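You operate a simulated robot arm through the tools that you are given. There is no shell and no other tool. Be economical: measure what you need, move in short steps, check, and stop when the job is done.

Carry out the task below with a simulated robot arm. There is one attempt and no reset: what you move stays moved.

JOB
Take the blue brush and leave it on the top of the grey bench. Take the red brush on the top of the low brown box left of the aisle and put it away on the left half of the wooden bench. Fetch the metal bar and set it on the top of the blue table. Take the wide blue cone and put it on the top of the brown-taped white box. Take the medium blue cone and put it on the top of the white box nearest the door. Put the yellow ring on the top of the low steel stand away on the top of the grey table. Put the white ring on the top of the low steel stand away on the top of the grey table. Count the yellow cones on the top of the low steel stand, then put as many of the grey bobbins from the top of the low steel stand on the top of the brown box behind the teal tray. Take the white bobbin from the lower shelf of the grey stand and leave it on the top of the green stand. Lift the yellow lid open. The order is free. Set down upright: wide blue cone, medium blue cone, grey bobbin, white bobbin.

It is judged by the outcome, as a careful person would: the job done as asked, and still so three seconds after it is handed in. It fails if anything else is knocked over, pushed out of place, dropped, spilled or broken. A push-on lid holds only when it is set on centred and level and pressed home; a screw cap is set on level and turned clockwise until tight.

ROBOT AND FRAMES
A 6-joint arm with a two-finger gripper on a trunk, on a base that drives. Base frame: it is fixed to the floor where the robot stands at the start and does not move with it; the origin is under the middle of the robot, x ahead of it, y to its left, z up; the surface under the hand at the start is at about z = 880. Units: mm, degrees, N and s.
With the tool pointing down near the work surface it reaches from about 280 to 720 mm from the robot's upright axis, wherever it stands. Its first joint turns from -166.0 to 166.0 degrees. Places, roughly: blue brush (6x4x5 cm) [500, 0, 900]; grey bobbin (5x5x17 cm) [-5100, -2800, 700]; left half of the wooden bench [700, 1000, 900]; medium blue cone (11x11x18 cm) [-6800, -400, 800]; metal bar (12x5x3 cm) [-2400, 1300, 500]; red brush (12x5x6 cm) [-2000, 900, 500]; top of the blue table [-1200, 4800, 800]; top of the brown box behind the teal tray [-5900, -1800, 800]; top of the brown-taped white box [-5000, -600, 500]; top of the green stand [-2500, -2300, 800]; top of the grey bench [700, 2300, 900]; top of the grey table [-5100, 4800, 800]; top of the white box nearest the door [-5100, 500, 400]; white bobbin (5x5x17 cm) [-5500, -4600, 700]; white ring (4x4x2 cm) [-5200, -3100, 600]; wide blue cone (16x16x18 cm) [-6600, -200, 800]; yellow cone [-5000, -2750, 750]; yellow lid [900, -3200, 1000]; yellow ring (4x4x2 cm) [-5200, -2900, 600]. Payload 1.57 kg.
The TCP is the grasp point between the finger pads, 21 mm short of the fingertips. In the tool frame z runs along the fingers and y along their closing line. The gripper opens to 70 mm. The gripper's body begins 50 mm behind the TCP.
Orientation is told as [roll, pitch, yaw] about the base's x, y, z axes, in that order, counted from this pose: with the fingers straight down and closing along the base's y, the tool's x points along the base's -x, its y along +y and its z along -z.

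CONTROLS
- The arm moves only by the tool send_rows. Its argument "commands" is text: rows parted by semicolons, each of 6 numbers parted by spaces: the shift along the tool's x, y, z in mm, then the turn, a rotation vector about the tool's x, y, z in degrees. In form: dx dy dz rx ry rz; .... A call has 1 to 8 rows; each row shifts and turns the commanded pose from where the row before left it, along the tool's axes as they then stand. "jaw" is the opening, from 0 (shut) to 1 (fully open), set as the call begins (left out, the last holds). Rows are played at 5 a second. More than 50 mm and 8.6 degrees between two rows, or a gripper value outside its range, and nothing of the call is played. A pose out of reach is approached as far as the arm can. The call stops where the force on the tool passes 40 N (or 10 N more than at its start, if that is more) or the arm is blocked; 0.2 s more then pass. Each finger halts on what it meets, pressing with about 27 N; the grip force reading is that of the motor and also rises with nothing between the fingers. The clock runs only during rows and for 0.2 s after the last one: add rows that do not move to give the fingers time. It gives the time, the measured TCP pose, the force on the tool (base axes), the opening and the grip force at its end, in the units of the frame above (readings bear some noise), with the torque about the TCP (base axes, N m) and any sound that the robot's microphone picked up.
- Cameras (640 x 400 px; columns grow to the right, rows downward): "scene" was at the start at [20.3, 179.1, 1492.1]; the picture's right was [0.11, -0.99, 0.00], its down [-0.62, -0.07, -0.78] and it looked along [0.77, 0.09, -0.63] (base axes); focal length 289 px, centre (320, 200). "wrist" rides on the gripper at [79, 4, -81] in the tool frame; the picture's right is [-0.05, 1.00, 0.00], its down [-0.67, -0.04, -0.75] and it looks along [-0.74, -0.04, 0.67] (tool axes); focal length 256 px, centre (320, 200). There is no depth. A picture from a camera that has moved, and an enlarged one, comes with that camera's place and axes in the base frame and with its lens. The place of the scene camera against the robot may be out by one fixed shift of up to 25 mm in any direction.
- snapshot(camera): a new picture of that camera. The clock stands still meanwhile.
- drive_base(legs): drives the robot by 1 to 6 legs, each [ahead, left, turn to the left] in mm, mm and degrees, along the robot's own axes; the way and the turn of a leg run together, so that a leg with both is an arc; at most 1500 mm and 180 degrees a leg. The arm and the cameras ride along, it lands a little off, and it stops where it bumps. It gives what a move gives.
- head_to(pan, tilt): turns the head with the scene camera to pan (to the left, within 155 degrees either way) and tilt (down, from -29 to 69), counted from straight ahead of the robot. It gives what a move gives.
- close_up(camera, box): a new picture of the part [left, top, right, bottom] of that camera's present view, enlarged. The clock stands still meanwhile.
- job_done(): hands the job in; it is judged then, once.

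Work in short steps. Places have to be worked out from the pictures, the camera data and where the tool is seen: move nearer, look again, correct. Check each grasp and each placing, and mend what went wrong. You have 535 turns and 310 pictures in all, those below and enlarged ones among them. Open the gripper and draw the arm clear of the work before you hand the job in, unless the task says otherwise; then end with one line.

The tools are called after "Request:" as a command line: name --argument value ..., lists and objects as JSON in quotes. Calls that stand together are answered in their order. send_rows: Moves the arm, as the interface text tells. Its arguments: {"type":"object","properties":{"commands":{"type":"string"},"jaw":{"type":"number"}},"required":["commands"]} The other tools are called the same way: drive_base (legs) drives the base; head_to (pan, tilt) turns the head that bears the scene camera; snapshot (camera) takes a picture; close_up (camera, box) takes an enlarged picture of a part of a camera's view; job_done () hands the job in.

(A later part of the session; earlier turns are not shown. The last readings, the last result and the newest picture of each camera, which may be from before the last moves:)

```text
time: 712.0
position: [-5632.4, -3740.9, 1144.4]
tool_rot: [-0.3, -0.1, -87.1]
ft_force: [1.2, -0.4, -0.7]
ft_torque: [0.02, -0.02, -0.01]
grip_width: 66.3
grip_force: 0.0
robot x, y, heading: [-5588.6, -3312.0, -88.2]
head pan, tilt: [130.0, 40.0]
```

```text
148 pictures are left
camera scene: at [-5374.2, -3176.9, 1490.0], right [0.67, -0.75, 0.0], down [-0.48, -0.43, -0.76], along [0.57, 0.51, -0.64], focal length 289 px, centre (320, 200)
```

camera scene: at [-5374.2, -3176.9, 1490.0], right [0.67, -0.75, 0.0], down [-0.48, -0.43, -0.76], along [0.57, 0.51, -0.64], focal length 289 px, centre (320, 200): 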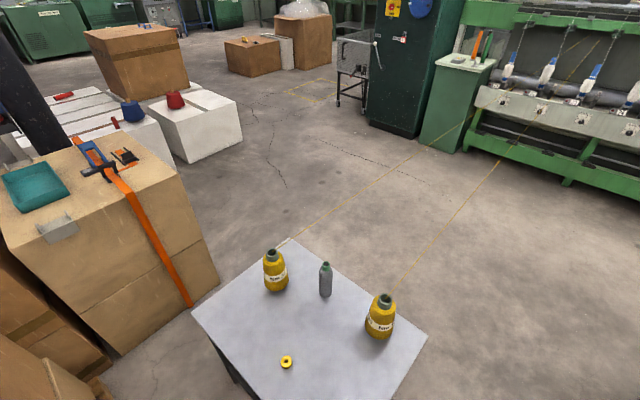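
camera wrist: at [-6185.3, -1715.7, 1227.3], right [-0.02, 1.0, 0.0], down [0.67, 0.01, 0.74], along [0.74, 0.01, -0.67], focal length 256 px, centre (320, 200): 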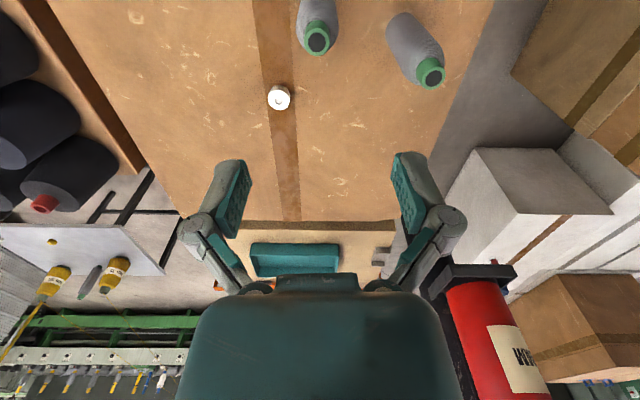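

Everything still in place. Go ahead to the grey stand.

Request:
drive_base --legs '[[760, 0, -1.8]]'

Request:
head_to --pan 0 --tilt 38

Request:
snapshot --camera "scene"

Request:
snapshot --camera "wrist"

```text
time: 716.1
position: [-5635.4, -4498.1, 1144.9]
tool_rot: [-0.2, -0.1, -88.7]
ft_force: [0.5, -0.6, 0.4]
ft_torque: [-0.01, 0.01, -0.02]
grip_width: 66.5
grip_force: 0.1
robot x, y, heading: [-5575.5, -4068.2, -89.7]
head pan, tilt: [130.0, 40.0]
```

```text
time: 718.2
position: [-5635.5, -4497.9, 1144.7]
tool_rot: [-0.1, -0.1, -88.6]
ft_force: [0.0, -0.5, 0.2]
ft_torque: [0.02, -0.01, -0.06]
grip_width: 66.5
grip_force: 0.1
robot x, y, heading: [-5577.7, -4070.6, -89.6]
head pan, tilt: [0.0, 38.0]
```

```text
147 pictures are left
camera scene: at [-5427.3, -4082.5, 1493.5], right [-1.0, -0.01, 0.0], down [0.0, 0.62, -0.79], along [0.0, -0.79, -0.62], focal length 289 px, centre (320, 200)
```

scene: 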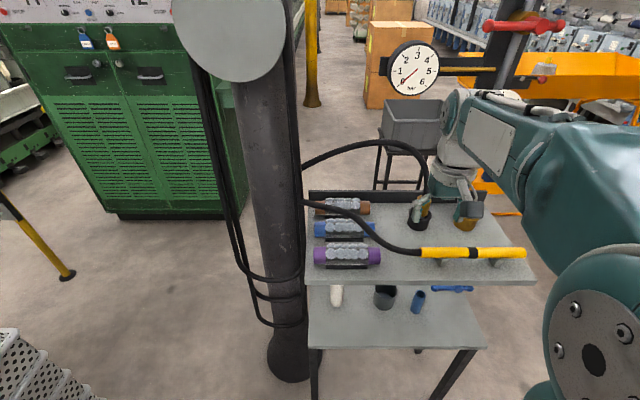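

```text
146 pictures are left
camera wrist: at [-5632.0, -4418.0, 1226.0], right [1.0, -0.03, 0.0], down [-0.02, -0.67, 0.75], along [-0.02, -0.75, -0.67], focal length 256 px, centre (320, 200)
```

wrist: 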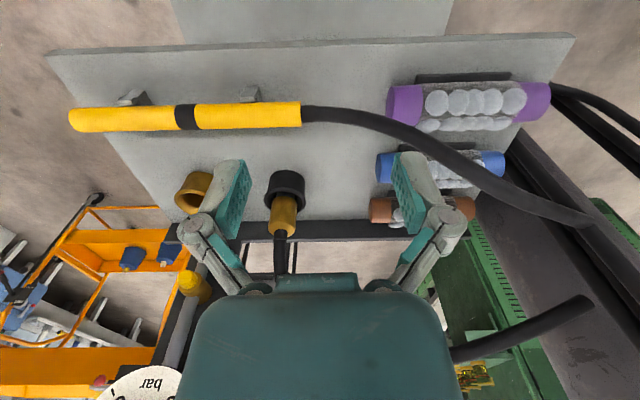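

The bobbin stands under the upper tier, so I need a horizontal approach. Back off, pitch the tool forward, and roll it so the camera is on top.

Request:
drive_base --legs '[[-220, 0, 0]]'

Request:
send_rows --commands "-30 -20 0 0 -8.5 0;0 0 0 0 -8.5 0;0 0 0 0 -8.5 0;0 0 0 0 -8.5 0;0 0 0 0 -8.5 0;0 0 0 0 -8.5 0;0 0 0 0 -8.5 0;0 0 0 0 -8.5 0"

Request:
send_rows --commands "0 0 0 0 -8.5 0;0 0 0 0 -8.5 0;0 0 0 0 -5 0;0 0 0 0 0 8.5;0 0 0 0 0 8.5;0 0 0 0 0 8.5;0 0 0 0 0 8.5;0 0 0 0 0 8.5"

Request:
send_rows --commands "0 0 0 0 0 8.5;0 0 0 0 0 8.5;0 0 0 0 0 8.5;0 0 0 0 0 8.5;0 0 0 0 0 8.5;0 0 0 0 0 8.5;0 0 0 0 0 8.5;0 0 0 0 0 8.5"

Request:
send_rows --commands "0 0 0 0 0 8.5;0 0 0 0 0 8.5;0 0 0 0 0 8.5;0 0 0 0 0 8.5;0 0 0 0 0 8.5;0 0 0 0 0 8.5;0 0 0 0 0 8.5;0 0 0 0 0 8.5" --jaw 1

Request:
snapshot --camera "wrist"

```text
time: 719.9
position: [-5635.5, -4278.5, 1145.2]
tool_rot: [-0.1, -0.1, -88.5]
ft_force: [-0.5, 0.4, 0.9]
ft_torque: [0.01, -0.02, -0.02]
grip_width: 66.3
grip_force: 0.1
robot x, y, heading: [-5575.8, -3851.3, -89.5]
head pan, tilt: [0.0, 38.0]
```

```text
time: 721.7
position: [-5653.1, -4307.2, 1142.8]
tool_rot: [-3.4, -67.4, -84.6]
ft_force: [-1.1, -0.4, 1.9]
ft_torque: [0.11, -0.09, -0.02]
grip_width: 66.3
grip_force: 0.1
robot x, y, heading: [-5577.3, -3847.5, -89.7]
head pan, tilt: [0.0, 38.0]
```

```text
time: 723.5
position: [-5655.5, -4306.9, 1146.9]
tool_rot: [90.1, -47.4, -178.6]
ft_force: [0.0, -0.6, 0.5]
ft_torque: [0.0, -0.02, -0.01]
grip_width: 66.5
grip_force: 0.1
robot x, y, heading: [-5572.2, -3850.6, -89.5]
head pan, tilt: [0.0, 38.0]
```

```text
time: 725.3
position: [-5653.9, -4309.6, 1144.1]
tool_rot: [90.0, 20.6, -178.5]
ft_force: [0.4, -0.4, -0.6]
ft_torque: [-0.02, -0.01, 0.0]
grip_width: 66.7
grip_force: 0.0
robot x, y, heading: [-5575.9, -3849.5, -89.6]
head pan, tilt: [0.0, 38.0]
```

```text
time: 727.1
position: [-5655.6, -4308.3, 1144.5]
tool_rot: [93.0, 88.6, -175.6]
ft_force: [0.3, -0.1, -0.3]
ft_torque: [0.0, -0.02, -0.03]
grip_width: 69.8
grip_force: 0.1
robot x, y, heading: [-5580.7, -3852.9, -89.9]
head pan, tilt: [0.0, 38.0]
```

```text
145 pictures are left
camera wrist: at [-5658.8, -4225.9, 1224.7], right [-1.0, -0.03, -0.03], down [0.0, 0.74, -0.67], along [0.04, -0.67, -0.74], focal length 256 px, centre (320, 200)
```

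wrist: 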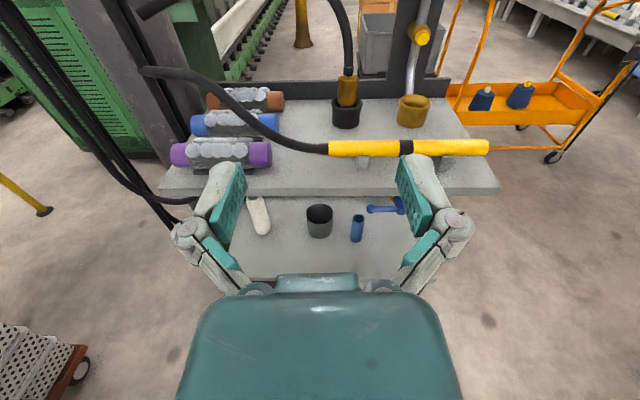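

Orientation achieved; I can see the white bobbin under the tier. Lower the hand in front of the stand.

Request:
send_rows --commands "-48 0 6 0 0 1.4;-48 0 6 0 0 0;-48 0 6 0 0 0;-48 0 6 0 0 0;-48 0 6 0 0 0;-48 0 6 0 0 0;-48 0 6 0 0 0;-48 0 6 0 0 0"

Request:
snapshot --camera "wrist"

Request:
snapshot --camera "scene"

```text
time: 728.9
position: [-5656.4, -4361.2, 765.1]
tool_rot: [131.7, 89.8, -136.8]
ft_force: [0.6, -0.2, -0.5]
ft_torque: [-0.02, -0.03, 0.04]
grip_width: 69.8
grip_force: 0.1
out of reach, approached as far as the arm can: row 2
robot x, y, heading: [-5577.7, -3847.5, -90.0]
head pan, tilt: [0.0, 38.0]
```

```text
144 pictures are left
camera wrist: at [-5662.2, -4278.8, 844.4], right [-1.0, -0.03, -0.05], down [0.01, 0.74, -0.67], along [0.05, -0.67, -0.74], focal length 256 px, centre (320, 200)
```

wrist: 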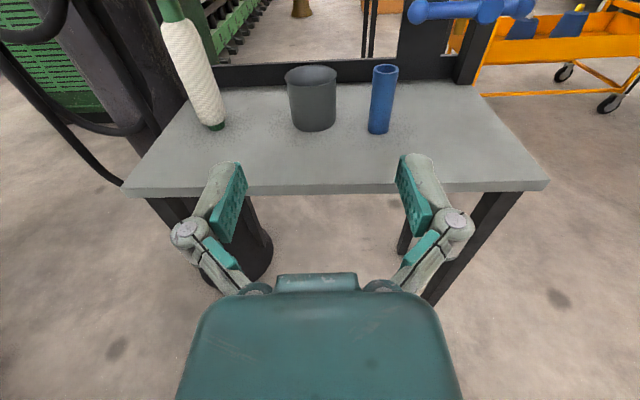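

```text
143 pictures are left
camera scene: at [-5429.2, -3862.5, 1493.5], right [-1.0, -0.01, 0.0], down [0.0, 0.62, -0.79], along [0.01, -0.79, -0.62], focal length 289 px, centre (320, 200)
```

scene: 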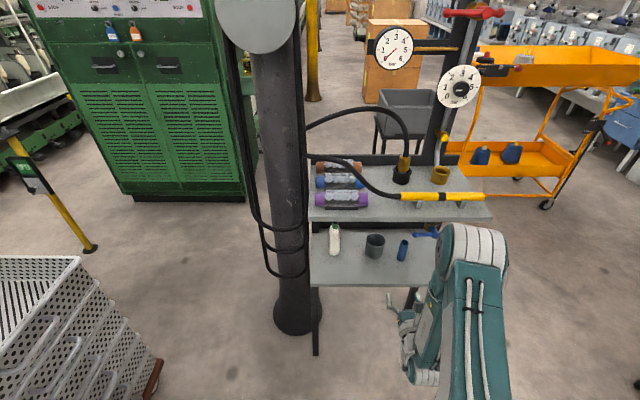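

Bobbin ≈(-5470,-4655), shelf z≈630. Shift the hand sideways in line with it first, lower to z≈705.

Request:
send_rows --commands "-12 -46 0 0 0 0;-12 -46 0 0 0 0;-12 -46 0 0 0 0;-12 -46 0 0 0 0;-12 0 0 0 0 0;0 0 0 0 0 0"

Request:
snapshot --camera "wrist"

```text
time: 730.3
position: [-5630.9, -4318.3, 702.9]
tool_rot: [114.0, 89.8, -154.3]
ft_force: [0.1, 0.2, -0.8]
ft_torque: [0.0, 0.02, -0.02]
grip_width: 69.9
grip_force: 0.1
out of reach, approached as far as the arm can: row 1, 2, 3, 4, 5
robot x, y, heading: [-5581.4, -3852.9, -89.5]
head pan, tilt: [0.0, 38.0]
```

```text
142 pictures are left
camera wrist: at [-5637.0, -4236.7, 782.4], right [-1.0, -0.03, -0.05], down [0.01, 0.74, -0.67], along [0.06, -0.67, -0.74], focal length 256 px, centre (320, 200)
```

wrist: 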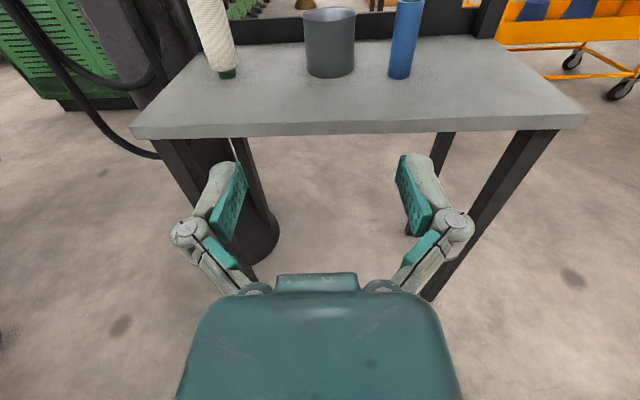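

Lateral move is beyond the arm there; drive the base left 165 mm instead.

Request:
drive_base --legs '[[0, 165, 0]]'

Request:
send_rows --commands "0 0 30 0 0 0;0 0 40 0 0 0;0 0 30 0 0 0;0 0 0 0 0 0" --jaw 0.9

Request:
snapshot --camera "wrist"

```text
time: 731.7
position: [-5468.4, -4317.9, 702.2]
tool_rot: [174.0, 89.8, -94.2]
ft_force: [1.2, 0.1, -0.7]
ft_torque: [0.01, -0.01, 0.02]
grip_width: 69.9
grip_force: 0.0
robot x, y, heading: [-5415.2, -3848.4, -89.5]
head pan, tilt: [0.0, 38.0]
```

```text
time: 732.7
position: [-5489.0, -4409.1, 703.3]
tool_rot: [113.6, 89.8, -153.9]
ft_force: [0.8, 0.4, 0.8]
ft_torque: [-0.01, 0.02, -0.02]
grip_width: 63.2
grip_force: 0.1
out of reach, approached as far as the arm can: row 1, 2, 3
robot x, y, heading: [-5412.9, -3847.9, -89.5]
head pan, tilt: [0.0, 38.0]
```

```text
141 pictures are left
camera wrist: at [-5495.1, -4326.6, 782.7], right [-1.0, -0.04, -0.05], down [0.0, 0.74, -0.67], along [0.07, -0.67, -0.74], focal length 256 px, centre (320, 200)
```

wrist: 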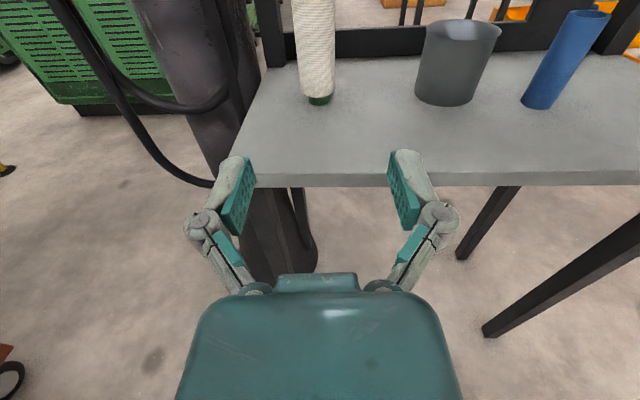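

Use the base for the final approach. Lower 8 mm, drive ahead 150, check.

Request:
send_rows --commands "-8 0 0 0 0 0;0 0 0 0 0 0"

Request:
drive_base --legs '[[140, 8, 0]]'

Request:
snapshot --camera "wrist"

Request:
snapshot --camera "scene"

```text
time: 733.3
position: [-5490.2, -4407.5, 695.2]
tool_rot: [125.2, 89.8, -142.5]
ft_force: [-0.4, 0.5, -0.2]
ft_torque: [0.0, -0.02, -0.01]
grip_width: 62.8
grip_force: 0.1
robot x, y, heading: [-5413.7, -3849.9, -89.3]
head pan, tilt: [0.0, 38.0]
```

```text
time: 734.7
position: [-5483.3, -4548.5, 695.9]
tool_rot: [126.4, 89.8, -141.6]
ft_force: [-0.1, 0.2, 0.2]
ft_torque: [0.02, -0.01, -0.02]
grip_width: 62.9
grip_force: 0.0
robot x, y, heading: [-5406.0, -3985.2, -89.6]
head pan, tilt: [0.0, 38.0]
```

```text
140 pictures are left
camera wrist: at [-5489.8, -4466.0, 774.5], right [-1.0, -0.04, -0.05], down [0.01, 0.74, -0.67], along [0.06, -0.67, -0.74], focal length 256 px, centre (320, 200)
```

wrist: 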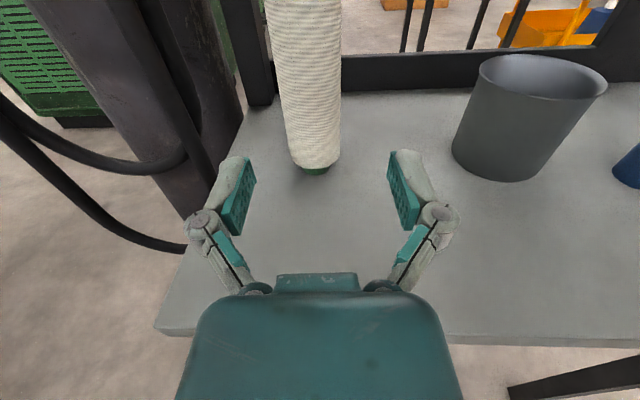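

```text
139 pictures are left
camera scene: at [-5257.3, -4001.9, 1493.6], right [-1.0, -0.01, 0.0], down [0.0, 0.62, -0.79], along [0.0, -0.79, -0.62], focal length 289 px, centre (320, 200)
```

scene: 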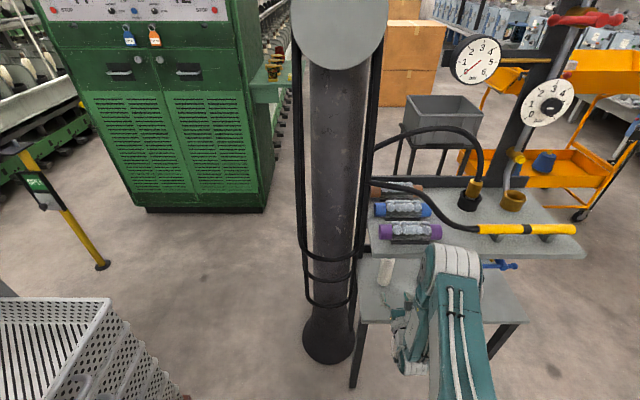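

Aligned; bobbin axis ≈(-5474,-4650). Drive the last 100 mm and close.

Request:
drive_base --legs '[[60, 6, 0]]'

Request:
snapshot --camera "wrist"

```text
time: 735.6
position: [-5478.9, -4607.0, 696.6]
tool_rot: [145.2, 89.9, -122.7]
ft_force: [-0.3, -0.7, -0.6]
ft_torque: [-0.02, 0.0, 0.01]
grip_width: 63.1
grip_force: 0.2
robot x, y, heading: [-5400.1, -4045.1, -89.6]
head pan, tilt: [0.0, 38.0]
```

```text
138 pictures are left
camera wrist: at [-5485.3, -4525.3, 774.9], right [-1.0, -0.04, -0.05], down [0.01, 0.74, -0.67], along [0.06, -0.67, -0.74], focal length 256 px, centre (320, 200)
```

wrist: 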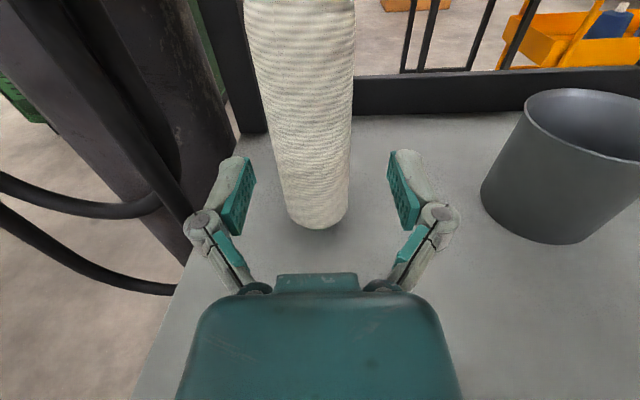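

Request:
drive_base --legs '[[42, 2, 0]]'

Request:
snapshot --camera "wrist"

```text
time: 736.5
position: [-5477.9, -4625.3, 692.8]
tool_rot: [-8.9, 89.1, 82.8]
ft_force: [0.5, -0.7, 0.4]
ft_torque: [-0.02, 0.0, 0.02]
grip_width: 63.0
grip_force: 0.0
robot x, y, heading: [-5399.1, -4075.2, -89.9]
head pan, tilt: [0.0, 38.0]
stopped in leg 1: the robot was blocked; the commanded pose is now the measured one
```

```text
137 pictures are left
camera wrist: at [-5483.6, -4545.4, 773.6], right [-1.0, -0.03, -0.06], down [0.01, 0.76, -0.65], along [0.06, -0.65, -0.75], focal length 256 px, centre (320, 200)
```

wrist: 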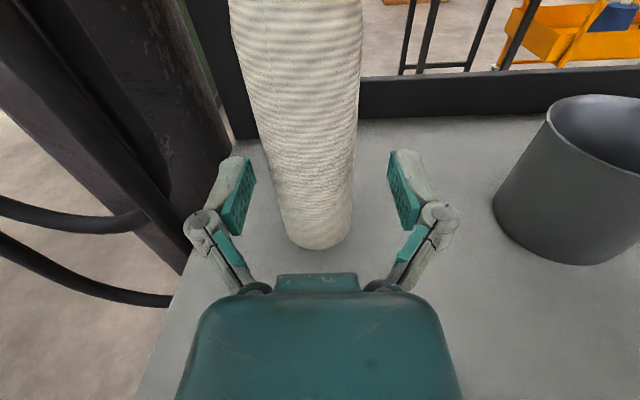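

Blocked—likely the wrist's underside against the shelf's front edge. Back 25 mm and look from the scene camera.

Request:
drive_base --legs '[[-35, 0, 0]]'

Request:
head_to --pan -12 --tilt 50

Request:
snapshot --camera "scene"

```text
time: 737.4
position: [-5476.8, -4596.5, 690.2]
tool_rot: [-10.0, 88.9, 81.8]
ft_force: [-0.1, -0.2, -0.9]
ft_torque: [0.02, -0.01, -0.02]
grip_width: 63.2
grip_force: 0.0
robot x, y, heading: [-5395.3, -4043.9, -89.5]
head pan, tilt: [0.0, 38.0]
```

```text
time: 738.1
position: [-5478.5, -4595.1, 690.8]
tool_rot: [-12.1, 88.9, 79.5]
ft_force: [0.6, -0.3, -0.7]
ft_torque: [0.0, -0.03, 0.01]
grip_width: 63.1
grip_force: 0.0
robot x, y, heading: [-5392.2, -4044.0, -89.8]
head pan, tilt: [-12.0, 50.0]
```

```text
136 pictures are left
camera scene: at [-5265.3, -4046.3, 1476.4], right [-0.98, 0.2, 0.0], down [0.16, 0.75, -0.64], along [-0.13, -0.63, -0.77], focal length 289 px, centre (320, 200)
```

scene: 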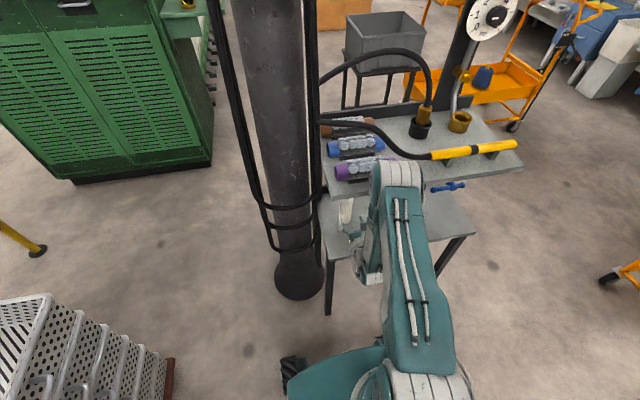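

Request:
close_up --camera "scene" --box '[310, 120, 460, 290]'

```text
2.35 times, centred on (385, 205) of scene
camera zoom: at [-5265.3, -4046.3, 1476.4], right [-0.98, 0.2, 0.0], down [0.16, 0.75, -0.64], along [-0.13, -0.63, -0.77], focal length 680 px, centre (167, 188)
```

zoom: 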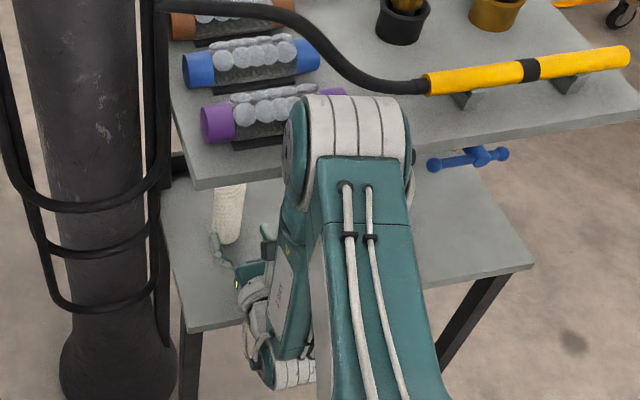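

The elbow is forward over the tier in this arm posture. Back off and try a stretched-out posture (farther base, arm extended).

Request:
drive_base --legs '[[-420, 0, 0]]'

Request:
send_rows --commands "45 0 10 0 0 0;45 0 10 0 0 0;45 0 10 0 0 0;45 0 10 0 0 0;45 0 10 0 0 0;30 0 30 0 0 0;0 0 45 0 0 0;0 0 45 0 0 0"

Request:
snapshot --camera "scene"

```text
time: 740.7
position: [-5477.6, -4169.2, 689.6]
tool_rot: [-11.7, 88.9, 80.4]
ft_force: [-0.1, -0.2, 1.1]
ft_torque: [-0.01, 0.01, -0.02]
grip_width: 62.8
grip_force: 0.0
robot x, y, heading: [-5400.6, -3617.7, -89.5]
head pan, tilt: [-12.0, 50.0]
```

```text
time: 742.5
position: [-5488.1, -4341.9, 942.6]
tool_rot: [-12.7, 88.9, 79.8]
ft_force: [-0.8, 0.2, 0.1]
ft_torque: [0.0, 0.0, 0.02]
grip_width: 63.2
grip_force: 0.0
out of reach, approached as far as the arm can: row 2, 5, 7
robot x, y, heading: [-5394.8, -3617.4, -89.1]
head pan, tilt: [-12.0, 50.0]
```

```text
134 pictures are left
camera scene: at [-5267.7, -3620.1, 1476.3], right [-0.98, 0.2, 0.0], down [0.15, 0.75, -0.64], along [-0.13, -0.63, -0.77], focal length 289 px, centre (320, 200)
```

scene: 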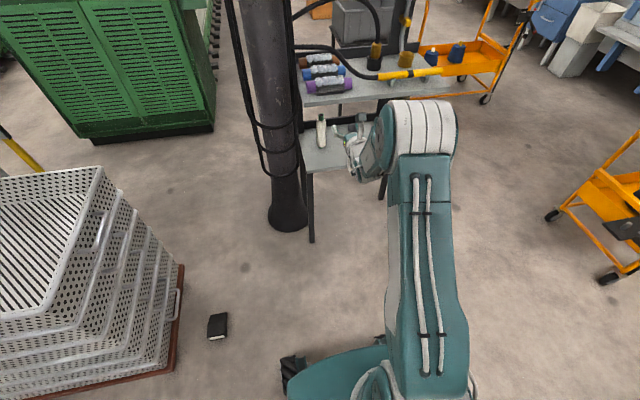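

Now lower with the arm stretched (fwd ≈725) and see if it is reachable.

Request:
send_rows --commands "-41 0 0 0 0 0;-41 0 0 0 0 0;-41 0 0 0 0 0;-41 0 0 0 0 0;-41 0 0 0 0 0;-38 0 0 0 0 0;0 0 0 0 0 0"

Request:
snapshot --camera "scene"

Request:
snapshot --camera "wrist"

```text
time: 744.1
position: [-5505.0, -4336.7, 700.3]
tool_rot: [-12.4, 89.0, 80.0]
ft_force: [0.0, 0.4, -1.3]
ft_torque: [-0.01, -0.02, 0.04]
grip_width: 63.0
grip_force: 0.1
out of reach, approached as far as the arm can: row 1, 2, 3, 5
robot x, y, heading: [-5399.8, -3613.7, -89.7]
head pan, tilt: [-12.0, 50.0]
```

```text
133 pictures are left
camera scene: at [-5268.0, -3620.4, 1476.4], right [-0.98, 0.2, 0.0], down [0.15, 0.75, -0.64], along [-0.13, -0.63, -0.77], focal length 289 px, centre (320, 200)
```

scene: 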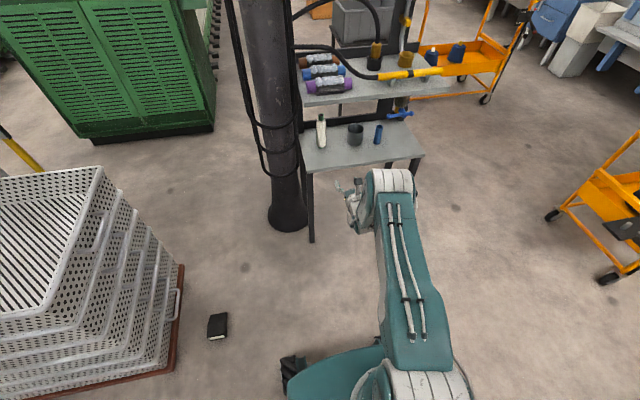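

```text
132 pictures are left
camera wrist: at [-5512.7, -4257.1, 781.6], right [-1.0, -0.04, -0.06], down [0.01, 0.76, -0.65], along [0.07, -0.65, -0.76], focal length 256 px, centre (320, 200)
```

wrist: 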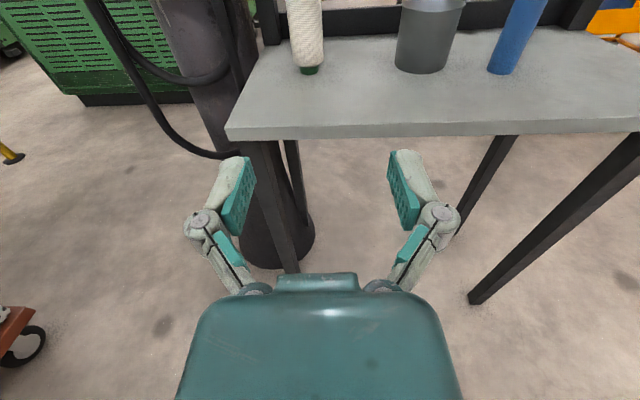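

Test extending further forward in free space.

Request:
send_rows --commands "0 0 25 0 0 0;0 0 25 0 0 0;0 0 25 0 0 0;0 0 25 0 0 0;0 0 0 0 0 0"

Request:
snapshot --camera "scene"

```text
time: 745.3
position: [-5502.7, -4437.3, 699.6]
tool_rot: [-11.8, 88.9, 80.1]
ft_force: [-0.3, 0.8, 0.0]
ft_torque: [0.03, -0.03, 0.0]
grip_width: 63.2
grip_force: 0.0
robot x, y, heading: [-5399.9, -3617.8, -89.5]
head pan, tilt: [-12.0, 50.0]
```

```text
131 pictures are left
camera scene: at [-5267.8, -3620.6, 1476.3], right [-0.98, 0.2, 0.0], down [0.15, 0.75, -0.64], along [-0.13, -0.63, -0.77], focal length 289 px, centre (320, 200)
```

scene: 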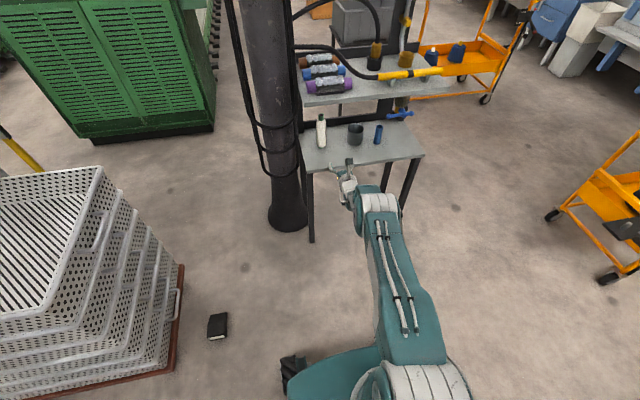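

Arm now stretched straight with the elbow well behind. Lower 6 mm and drive in again.

Request:
send_rows --commands "-6 0 0 0 0 0;0 0 0 0 0 0"

Request:
drive_base --legs '[[130, 22, 0]]'

Request:
snapshot --camera "wrist"

```text
time: 745.9
position: [-5503.6, -4436.6, 693.2]
tool_rot: [-12.0, 88.9, 80.0]
ft_force: [-0.6, 0.4, 0.2]
ft_torque: [-0.03, -0.03, -0.03]
grip_width: 63.0
grip_force: 0.0
robot x, y, heading: [-5397.5, -3619.3, -89.9]
head pan, tilt: [-12.0, 50.0]
```

```text
time: 747.2
position: [-5481.8, -4565.0, 692.3]
tool_rot: [-14.7, 88.9, 77.3]
ft_force: [-0.2, 0.2, 0.2]
ft_torque: [-0.01, 0.02, -0.01]
grip_width: 62.9
grip_force: 0.1
robot x, y, heading: [-5375.6, -3743.3, -89.6]
head pan, tilt: [-12.0, 50.0]
```

```text
130 pictures are left
camera wrist: at [-5488.8, -4484.5, 774.2], right [-1.0, -0.03, -0.06], down [0.01, 0.76, -0.65], along [0.07, -0.65, -0.76], focal length 256 px, centre (320, 200)
```

wrist: 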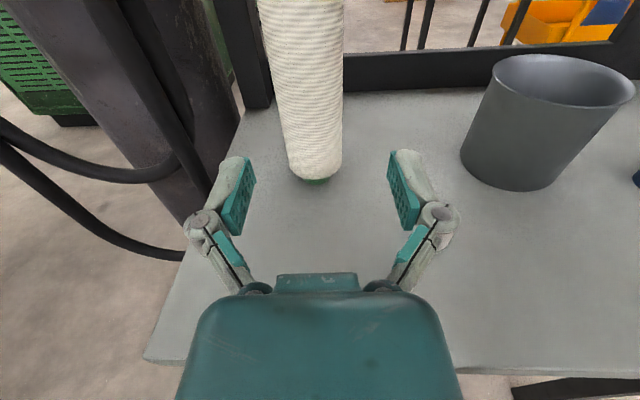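

Request:
drive_base --legs '[[55, 5, 0]]'

Request:
snapshot --camera "wrist"

```text
time: 748.2
position: [-5476.6, -4618.0, 694.6]
tool_rot: [-13.4, 89.0, 78.7]
ft_force: [0.3, 0.2, 0.1]
ft_torque: [-0.04, -0.01, 0.01]
grip_width: 62.9
grip_force: 0.1
robot x, y, heading: [-5370.0, -3800.9, -89.5]
head pan, tilt: [-12.0, 50.0]
```

```text
129 pictures are left
camera wrist: at [-5483.4, -4537.2, 775.1], right [-1.0, -0.03, -0.06], down [0.01, 0.76, -0.65], along [0.06, -0.65, -0.76], focal length 256 px, centre (320, 200)
```

wrist: 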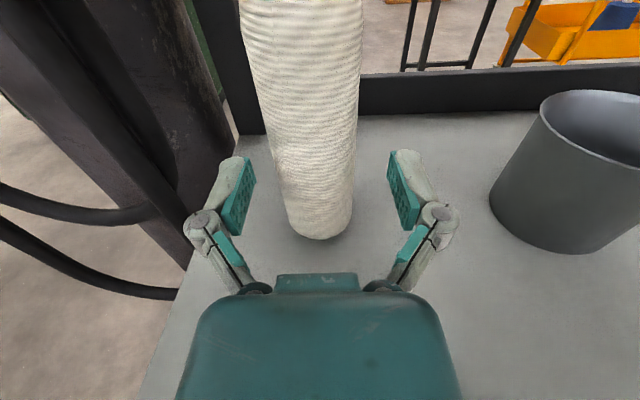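

Request:
send_rows --commands "0 0 10 0 0 0;0 0 10 0 0 0;0 0 10 0 0 0;0 0 0 0 0 0"

Request:
snapshot --camera "wrist"

```text
time: 749.2
position: [-5475.1, -4647.6, 694.1]
tool_rot: [-11.6, 89.1, 80.3]
ft_force: [-1.0, -0.4, 0.1]
ft_torque: [-0.02, 0.05, 0.0]
grip_width: 63.1
grip_force: 0.1
robot x, y, heading: [-5372.8, -3798.4, -89.5]
head pan, tilt: [-12.0, 50.0]
```

```text
128 pictures are left
camera wrist: at [-5481.8, -4566.7, 775.7], right [-1.0, -0.03, -0.06], down [0.01, 0.76, -0.65], along [0.06, -0.65, -0.75], focal length 256 px, centre (320, 200)
```

wrist: 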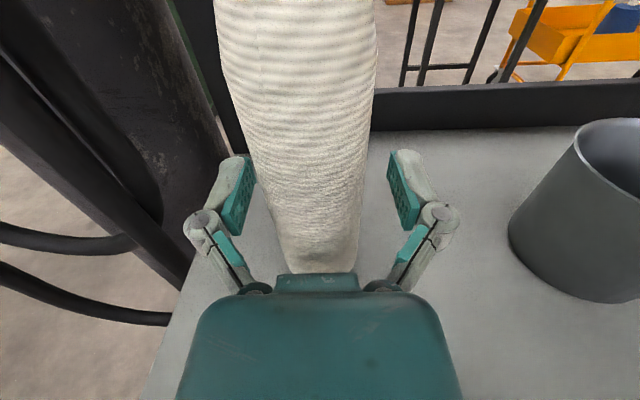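

Bobbin between the pads. Close and lift 12 mm.

Request:
send_rows --commands "0 0 0 0 0 0;0 0 0 0 0 0;0 0 0 0 0 0;0 0 0 0 0 0" --jaw 0

Request:
send_rows --commands "3 0 0 0 0 0;4 0 0 0 0 0;0 0 0 0 0 0"

Request:
snapshot --camera "wrist"

```text
time: 750.2
position: [-5475.4, -4647.3, 695.5]
tool_rot: [-12.2, 89.1, 79.8]
ft_force: [1.1, 0.5, 1.9]
ft_torque: [-0.02, -0.07, -0.02]
grip_width: 41.9
grip_force: 27.0
robot x, y, heading: [-5370.4, -3800.8, -89.5]
head pan, tilt: [-12.0, 50.0]
```

```text
time: 751.0
position: [-5474.7, -4646.4, 701.7]
tool_rot: [-13.1, 88.9, 78.9]
ft_force: [0.0, -0.7, -0.5]
ft_torque: [0.0, -0.02, -0.02]
grip_width: 41.8
grip_force: 26.9
robot x, y, heading: [-5373.4, -3801.0, -89.5]
head pan, tilt: [-12.0, 50.0]
```

```text
127 pictures are left
camera wrist: at [-5481.5, -4566.6, 783.0], right [-1.0, -0.03, -0.06], down [0.01, 0.76, -0.65], along [0.06, -0.65, -0.75], focal length 256 px, centre (320, 200)
```

wrist: 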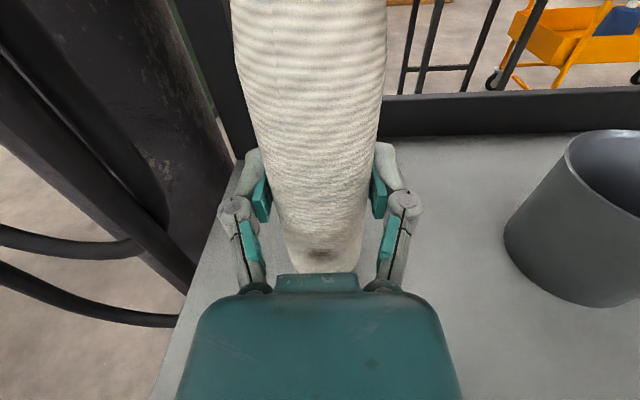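

Held. Withdraw straight back.

Request:
drive_base --legs '[[-350, 0, 0]]'

Request:
snapshot --camera "wrist"

Request:
snapshot --camera "scene"

```text
time: 753.2
position: [-5472.1, -4300.5, 702.8]
tool_rot: [-12.9, 89.0, 79.6]
ft_force: [0.5, 0.6, -0.8]
ft_torque: [-0.02, -0.01, 0.01]
grip_width: 41.9
grip_force: 26.9
robot x, y, heading: [-5376.7, -3451.3, -89.1]
head pan, tilt: [-12.0, 50.0]
```

```text
126 pictures are left
camera wrist: at [-5478.1, -4219.7, 783.2], right [-1.0, -0.04, -0.06], down [0.01, 0.76, -0.65], along [0.07, -0.65, -0.75], focal length 256 px, centre (320, 200)
```

wrist: 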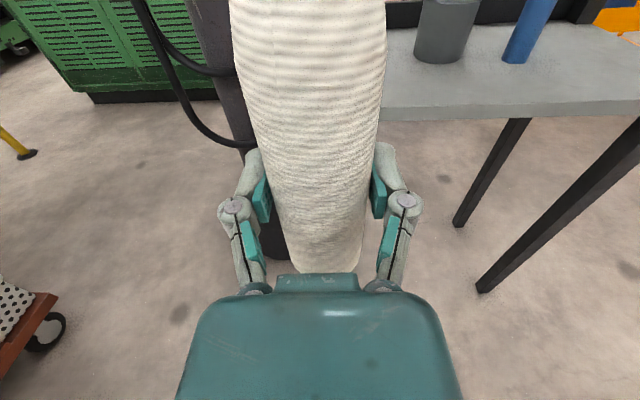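

```text
125 pictures are left
camera scene: at [-5244.3, -3452.9, 1476.3], right [-0.98, 0.19, 0.0], down [0.15, 0.75, -0.64], along [-0.12, -0.63, -0.77], focal length 289 px, centre (320, 200)
```

scene: 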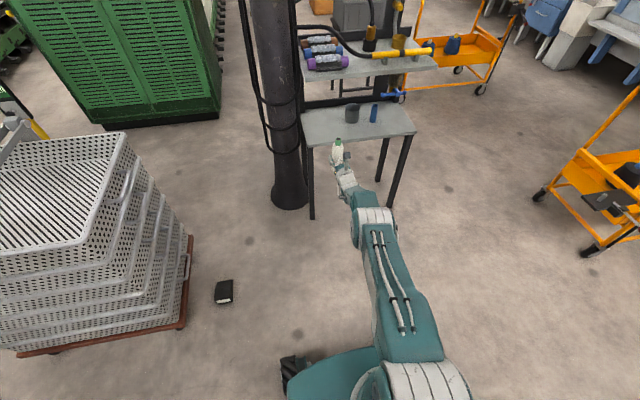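

Out safely. Raise and retract the arm a bit for travel.

Request:
send_rows --commands "45 0 -15 0 0 0;45 0 -15 0 0 0;45 0 -15 0 0 0;45 0 -15 0 0 0;45 0 -15 0 0 0;45 0 -15 0 0 0;45 0 -15 0 0 0;45 0 -15 0 0 0"

Request:
snapshot --camera "wrist"

```text
time: 755.0
position: [-5479.7, -4187.7, 1061.6]
tool_rot: [-12.1, 88.9, 80.4]
ft_force: [-0.2, -0.5, -2.1]
ft_torque: [-0.05, -0.01, -0.01]
grip_width: 42.3
grip_force: 26.7
robot x, y, heading: [-5377.3, -3448.3, -89.2]
head pan, tilt: [-12.0, 50.0]
```

```text
124 pictures are left
camera wrist: at [-5486.9, -4106.9, 1143.1], right [-1.0, -0.04, -0.06], down [0.01, 0.76, -0.65], along [0.07, -0.65, -0.76], focal length 256 px, centre (320, 200)
```

wrist: 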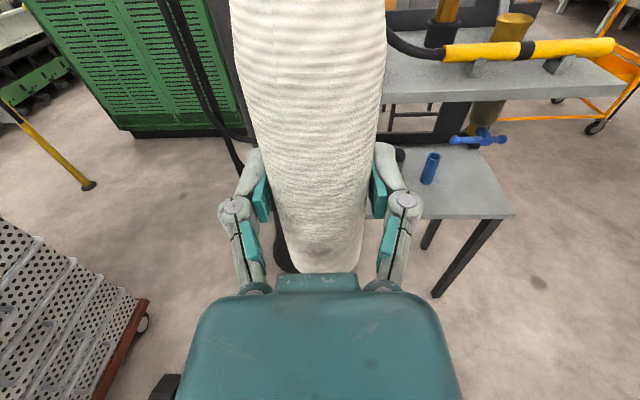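

Request:
drive_base --legs '[[170, 0, 0], [0, 0, 89], [1350, 0, 0]]'

Request:
head_to --pan 25 --tilt 20

Request:
snapshot --camera "scene"

```text
time: 766.8
position: [-3259.8, -3697.6, 1063.3]
tool_rot: [-13.3, 89.0, 169.2]
ft_force: [-0.1, 0.2, -2.0]
ft_torque: [-0.02, 0.0, -0.03]
grip_width: 41.9
grip_force: 26.9
robot x, y, heading: [-3996.9, -3597.7, 1.0]
head pan, tilt: [-12.0, 50.0]
```

```text
time: 767.8
position: [-3260.5, -3698.3, 1063.2]
tool_rot: [-13.9, 89.2, 168.6]
ft_force: [-0.7, 0.6, -1.5]
ft_torque: [-0.02, -0.01, 0.0]
grip_width: 42.0
grip_force: 26.5
robot x, y, heading: [-3994.6, -3595.2, 1.1]
head pan, tilt: [25.0, 20.0]
```

```text
123 pictures are left
camera scene: at [-3978.5, -3387.0, 1521.8], right [0.44, -0.9, 0.0], down [-0.31, -0.15, -0.94], along [0.84, 0.41, -0.34], focal length 289 px, centre (320, 200)
```

scene: 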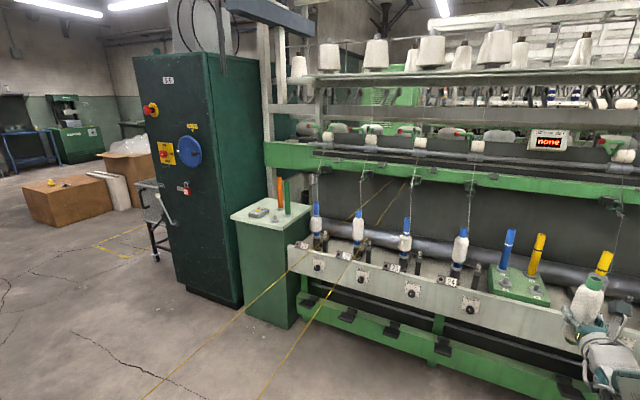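

Request:
close_up --camera "scene" --box '[210, 160, 340, 330]'

```text
2.35 times, centred on (275, 245) of scene
camera zoom: at [-3978.5, -3387.0, 1521.8], right [0.44, -0.9, 0.0], down [-0.31, -0.15, -0.94], along [0.84, 0.41, -0.34], focal length 680 px, centre (426, 94)
```

zoom: 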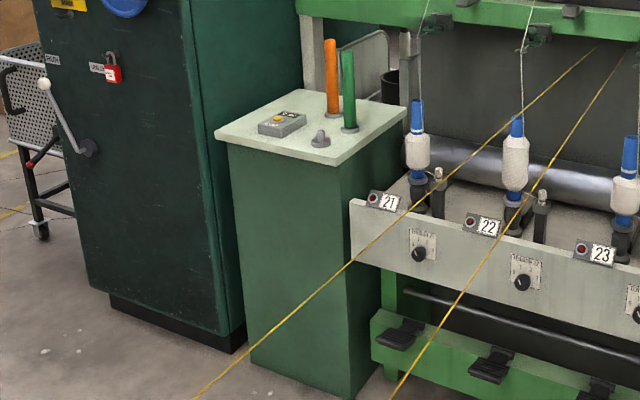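

Free spot on the green stand: its west side about (-2688,-2348). Drive to west of it.

Request:
drive_base --legs '[[0, 1340, -1], [250, 0, 0]]'

Request:
snapshot --camera "wrist"

Request:
head_to --pan 0 --tilt 30

Request:
snapshot --camera "scene"

```text
time: 775.9
position: [-3048.9, -2345.2, 1063.1]
tool_rot: [-14.4, 89.1, 168.5]
ft_force: [0.6, -0.4, -1.0]
ft_torque: [0.03, -0.01, 0.02]
grip_width: 41.7
grip_force: 26.7
robot x, y, heading: [-3781.1, -2247.2, 1.4]
head pan, tilt: [25.0, 20.0]
```

```text
121 pictures are left
camera wrist: at [-3128.1, -2353.1, 1144.3], right [0.05, -1.0, -0.06], down [-0.76, 0.0, -0.65], along [0.65, 0.08, -0.75], focal length 256 px, centre (320, 200)
```

wrist: 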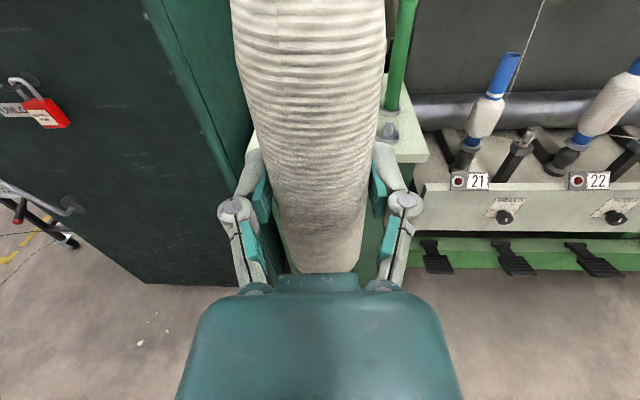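

```text
time: 776.8
position: [-3050.4, -2346.7, 1064.4]
tool_rot: [-14.3, 89.2, 168.7]
ft_force: [-0.4, 0.3, -1.0]
ft_torque: [-0.01, 0.01, 0.01]
grip_width: 41.8
grip_force: 27.2
robot x, y, heading: [-3790.2, -2249.3, 1.4]
head pan, tilt: [0.0, 30.0]
```

```text
120 pictures are left
camera scene: at [-3763.7, -2079.1, 1505.9], right [0.03, -1.0, 0.0], down [-0.5, -0.01, -0.87], along [0.86, 0.02, -0.5], focal length 289 px, centre (320, 200)
```

scene: 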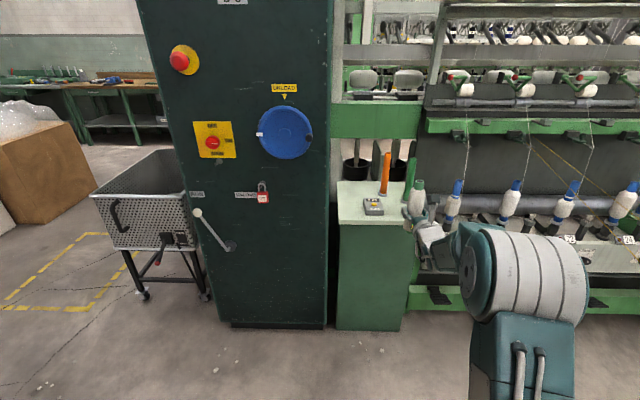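

Request:
close_up --camera "scene" --box '[330, 140, 430, 240]'

```text
4.00 times, centred on (380, 190) of scene
camera zoom: at [-3763.7, -2079.1, 1505.9], right [0.03, -1.0, 0.0], down [-0.5, -0.01, -0.87], along [0.86, 0.02, -0.5], focal length 1155 px, centre (80, 240)
```

zoom: 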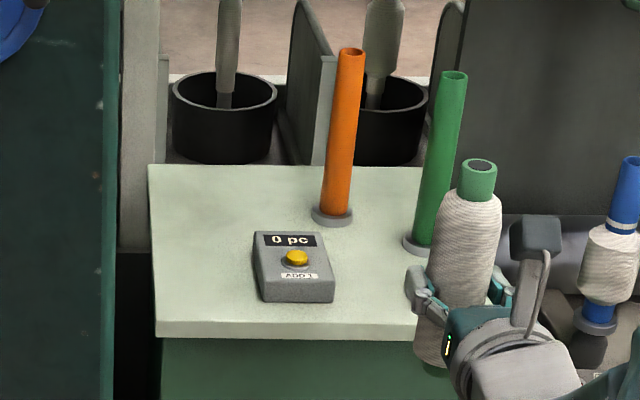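

Good spot: left of the counter, about (-2611,-2216). Shift left and drive ahead.

Request:
drive_base --legs '[[0, 128, -1.4], [330, 0, 0]]'

Request:
snapshot --camera "wrist"

Request:
snapshot --camera "scene"

```text
time: 779.9
position: [-2725.0, -2228.7, 1063.6]
tool_rot: [-4.6, 89.2, 177.0]
ft_force: [-0.3, -0.3, -0.8]
ft_torque: [-0.01, 0.03, -0.03]
grip_width: 42.1
grip_force: 27.6
robot x, y, heading: [-3454.8, -2117.7, 0.2]
head pan, tilt: [0.0, 30.0]
```

```text
118 pictures are left
camera wrist: at [-2802.9, -2234.5, 1145.2], right [0.03, -1.0, -0.05], down [-0.76, 0.01, -0.66], along [0.65, 0.06, -0.75], focal length 256 px, centre (320, 200)
```

wrist: 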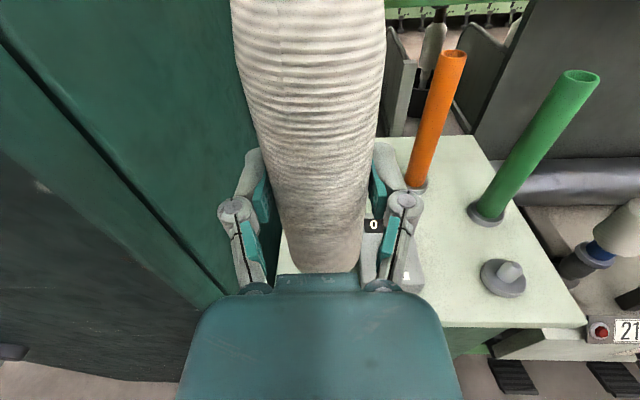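

```text
117 pictures are left
camera scene: at [-3431.3, -1945.0, 1505.4], right [0.0, -1.0, 0.0], down [-0.5, 0.0, -0.87], along [0.87, 0.0, -0.5], focal length 289 px, centre (320, 200)
```

scene: 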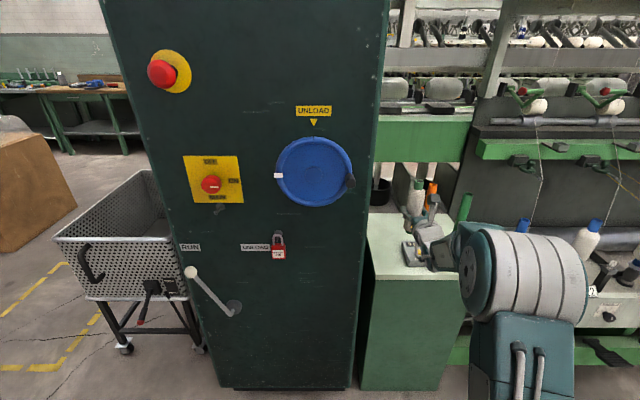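

Spot confirmed: y≈-2210, x≈-2615. Extend and lower.

Request:
send_rows --commands "0 -9 25 0 0 0;0 -9 28 0 0 0;0 0 28 0 0 0;0 0 28 0 0 0;-45 0 0 0 0 0;-45 0 0 0 0 0;-40 0 0 0 0 0;0 0 0 0 0 0"

Request:
snapshot --camera "wrist"

Request:
close_up --camera "scene" --box '[350, 150, 500, 300]'

```text
time: 781.7
position: [-2619.4, -2206.5, 932.5]
tool_rot: [-14.0, 89.2, 167.8]
ft_force: [0.6, 0.0, -0.6]
ft_torque: [0.0, 0.03, -0.02]
grip_width: 41.8
grip_force: 27.7
robot x, y, heading: [-3456.1, -2117.2, 0.3]
head pan, tilt: [0.0, 30.0]
```

```text
116 pictures are left
camera wrist: at [-2698.5, -2213.9, 1012.3], right [0.03, -1.0, -0.06], down [-0.75, 0.01, -0.66], along [0.66, 0.06, -0.75], focal length 256 px, centre (320, 200)
```

wrist: 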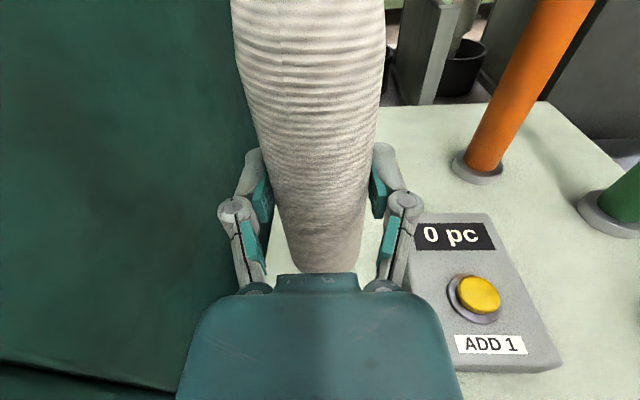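

```text
2.67 times, centred on (425, 225) of scene
camera zoom: at [-3430.6, -1948.7, 1505.8], right [0.0, -1.0, 0.0], down [-0.5, 0.0, -0.86], along [0.86, 0.0, -0.5], focal length 770 px, centre (40, 133)
```

zoom: 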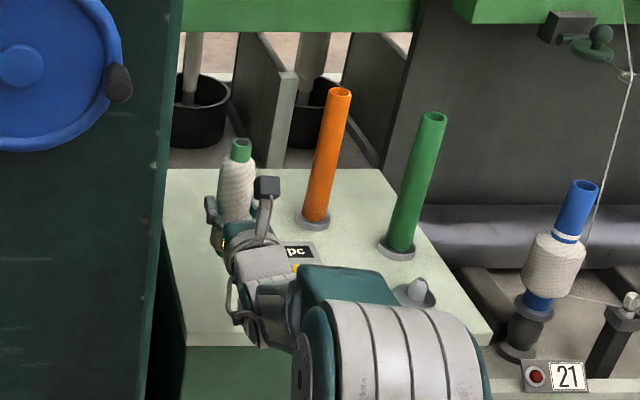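

Clear of the counter. Lower to contact.

Request:
send_rows --commands "-20 0 0 0 0 0;-18 0 0 0 0 0;-10 0 0 0 0 0;-6 0 0 0 0 0;-4 0 0 0 0 0;-3 0 0 0 0 0;0 0 0 0 0 0"

Request:
close_up --camera "scene" --box '[380, 170, 480, 270]'

```text
time: 783.3
position: [-2618.5, -2210.7, 874.3]
tool_rot: [-17.0, 89.3, 165.1]
ft_force: [0.1, 1.2, 13.0]
ft_torque: [-0.03, 0.16, -0.02]
grip_width: 41.7
grip_force: 27.0
robot x, y, heading: [-3454.6, -2115.5, -0.0]
head pan, tilt: [0.0, 30.0]
```

```text
4.00 times, centred on (430, 220) of scene
camera zoom: at [-3432.2, -1948.5, 1505.9], right [0.0, -1.0, 0.0], down [-0.5, 0.0, -0.87], along [0.87, 0.0, -0.5], focal length 1155 px, centre (-120, 120)
```

zoom: 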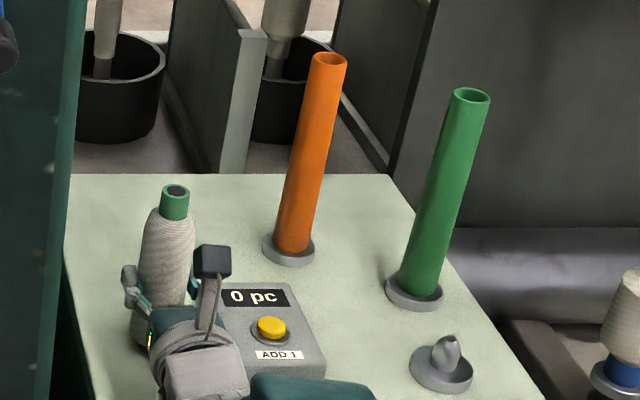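

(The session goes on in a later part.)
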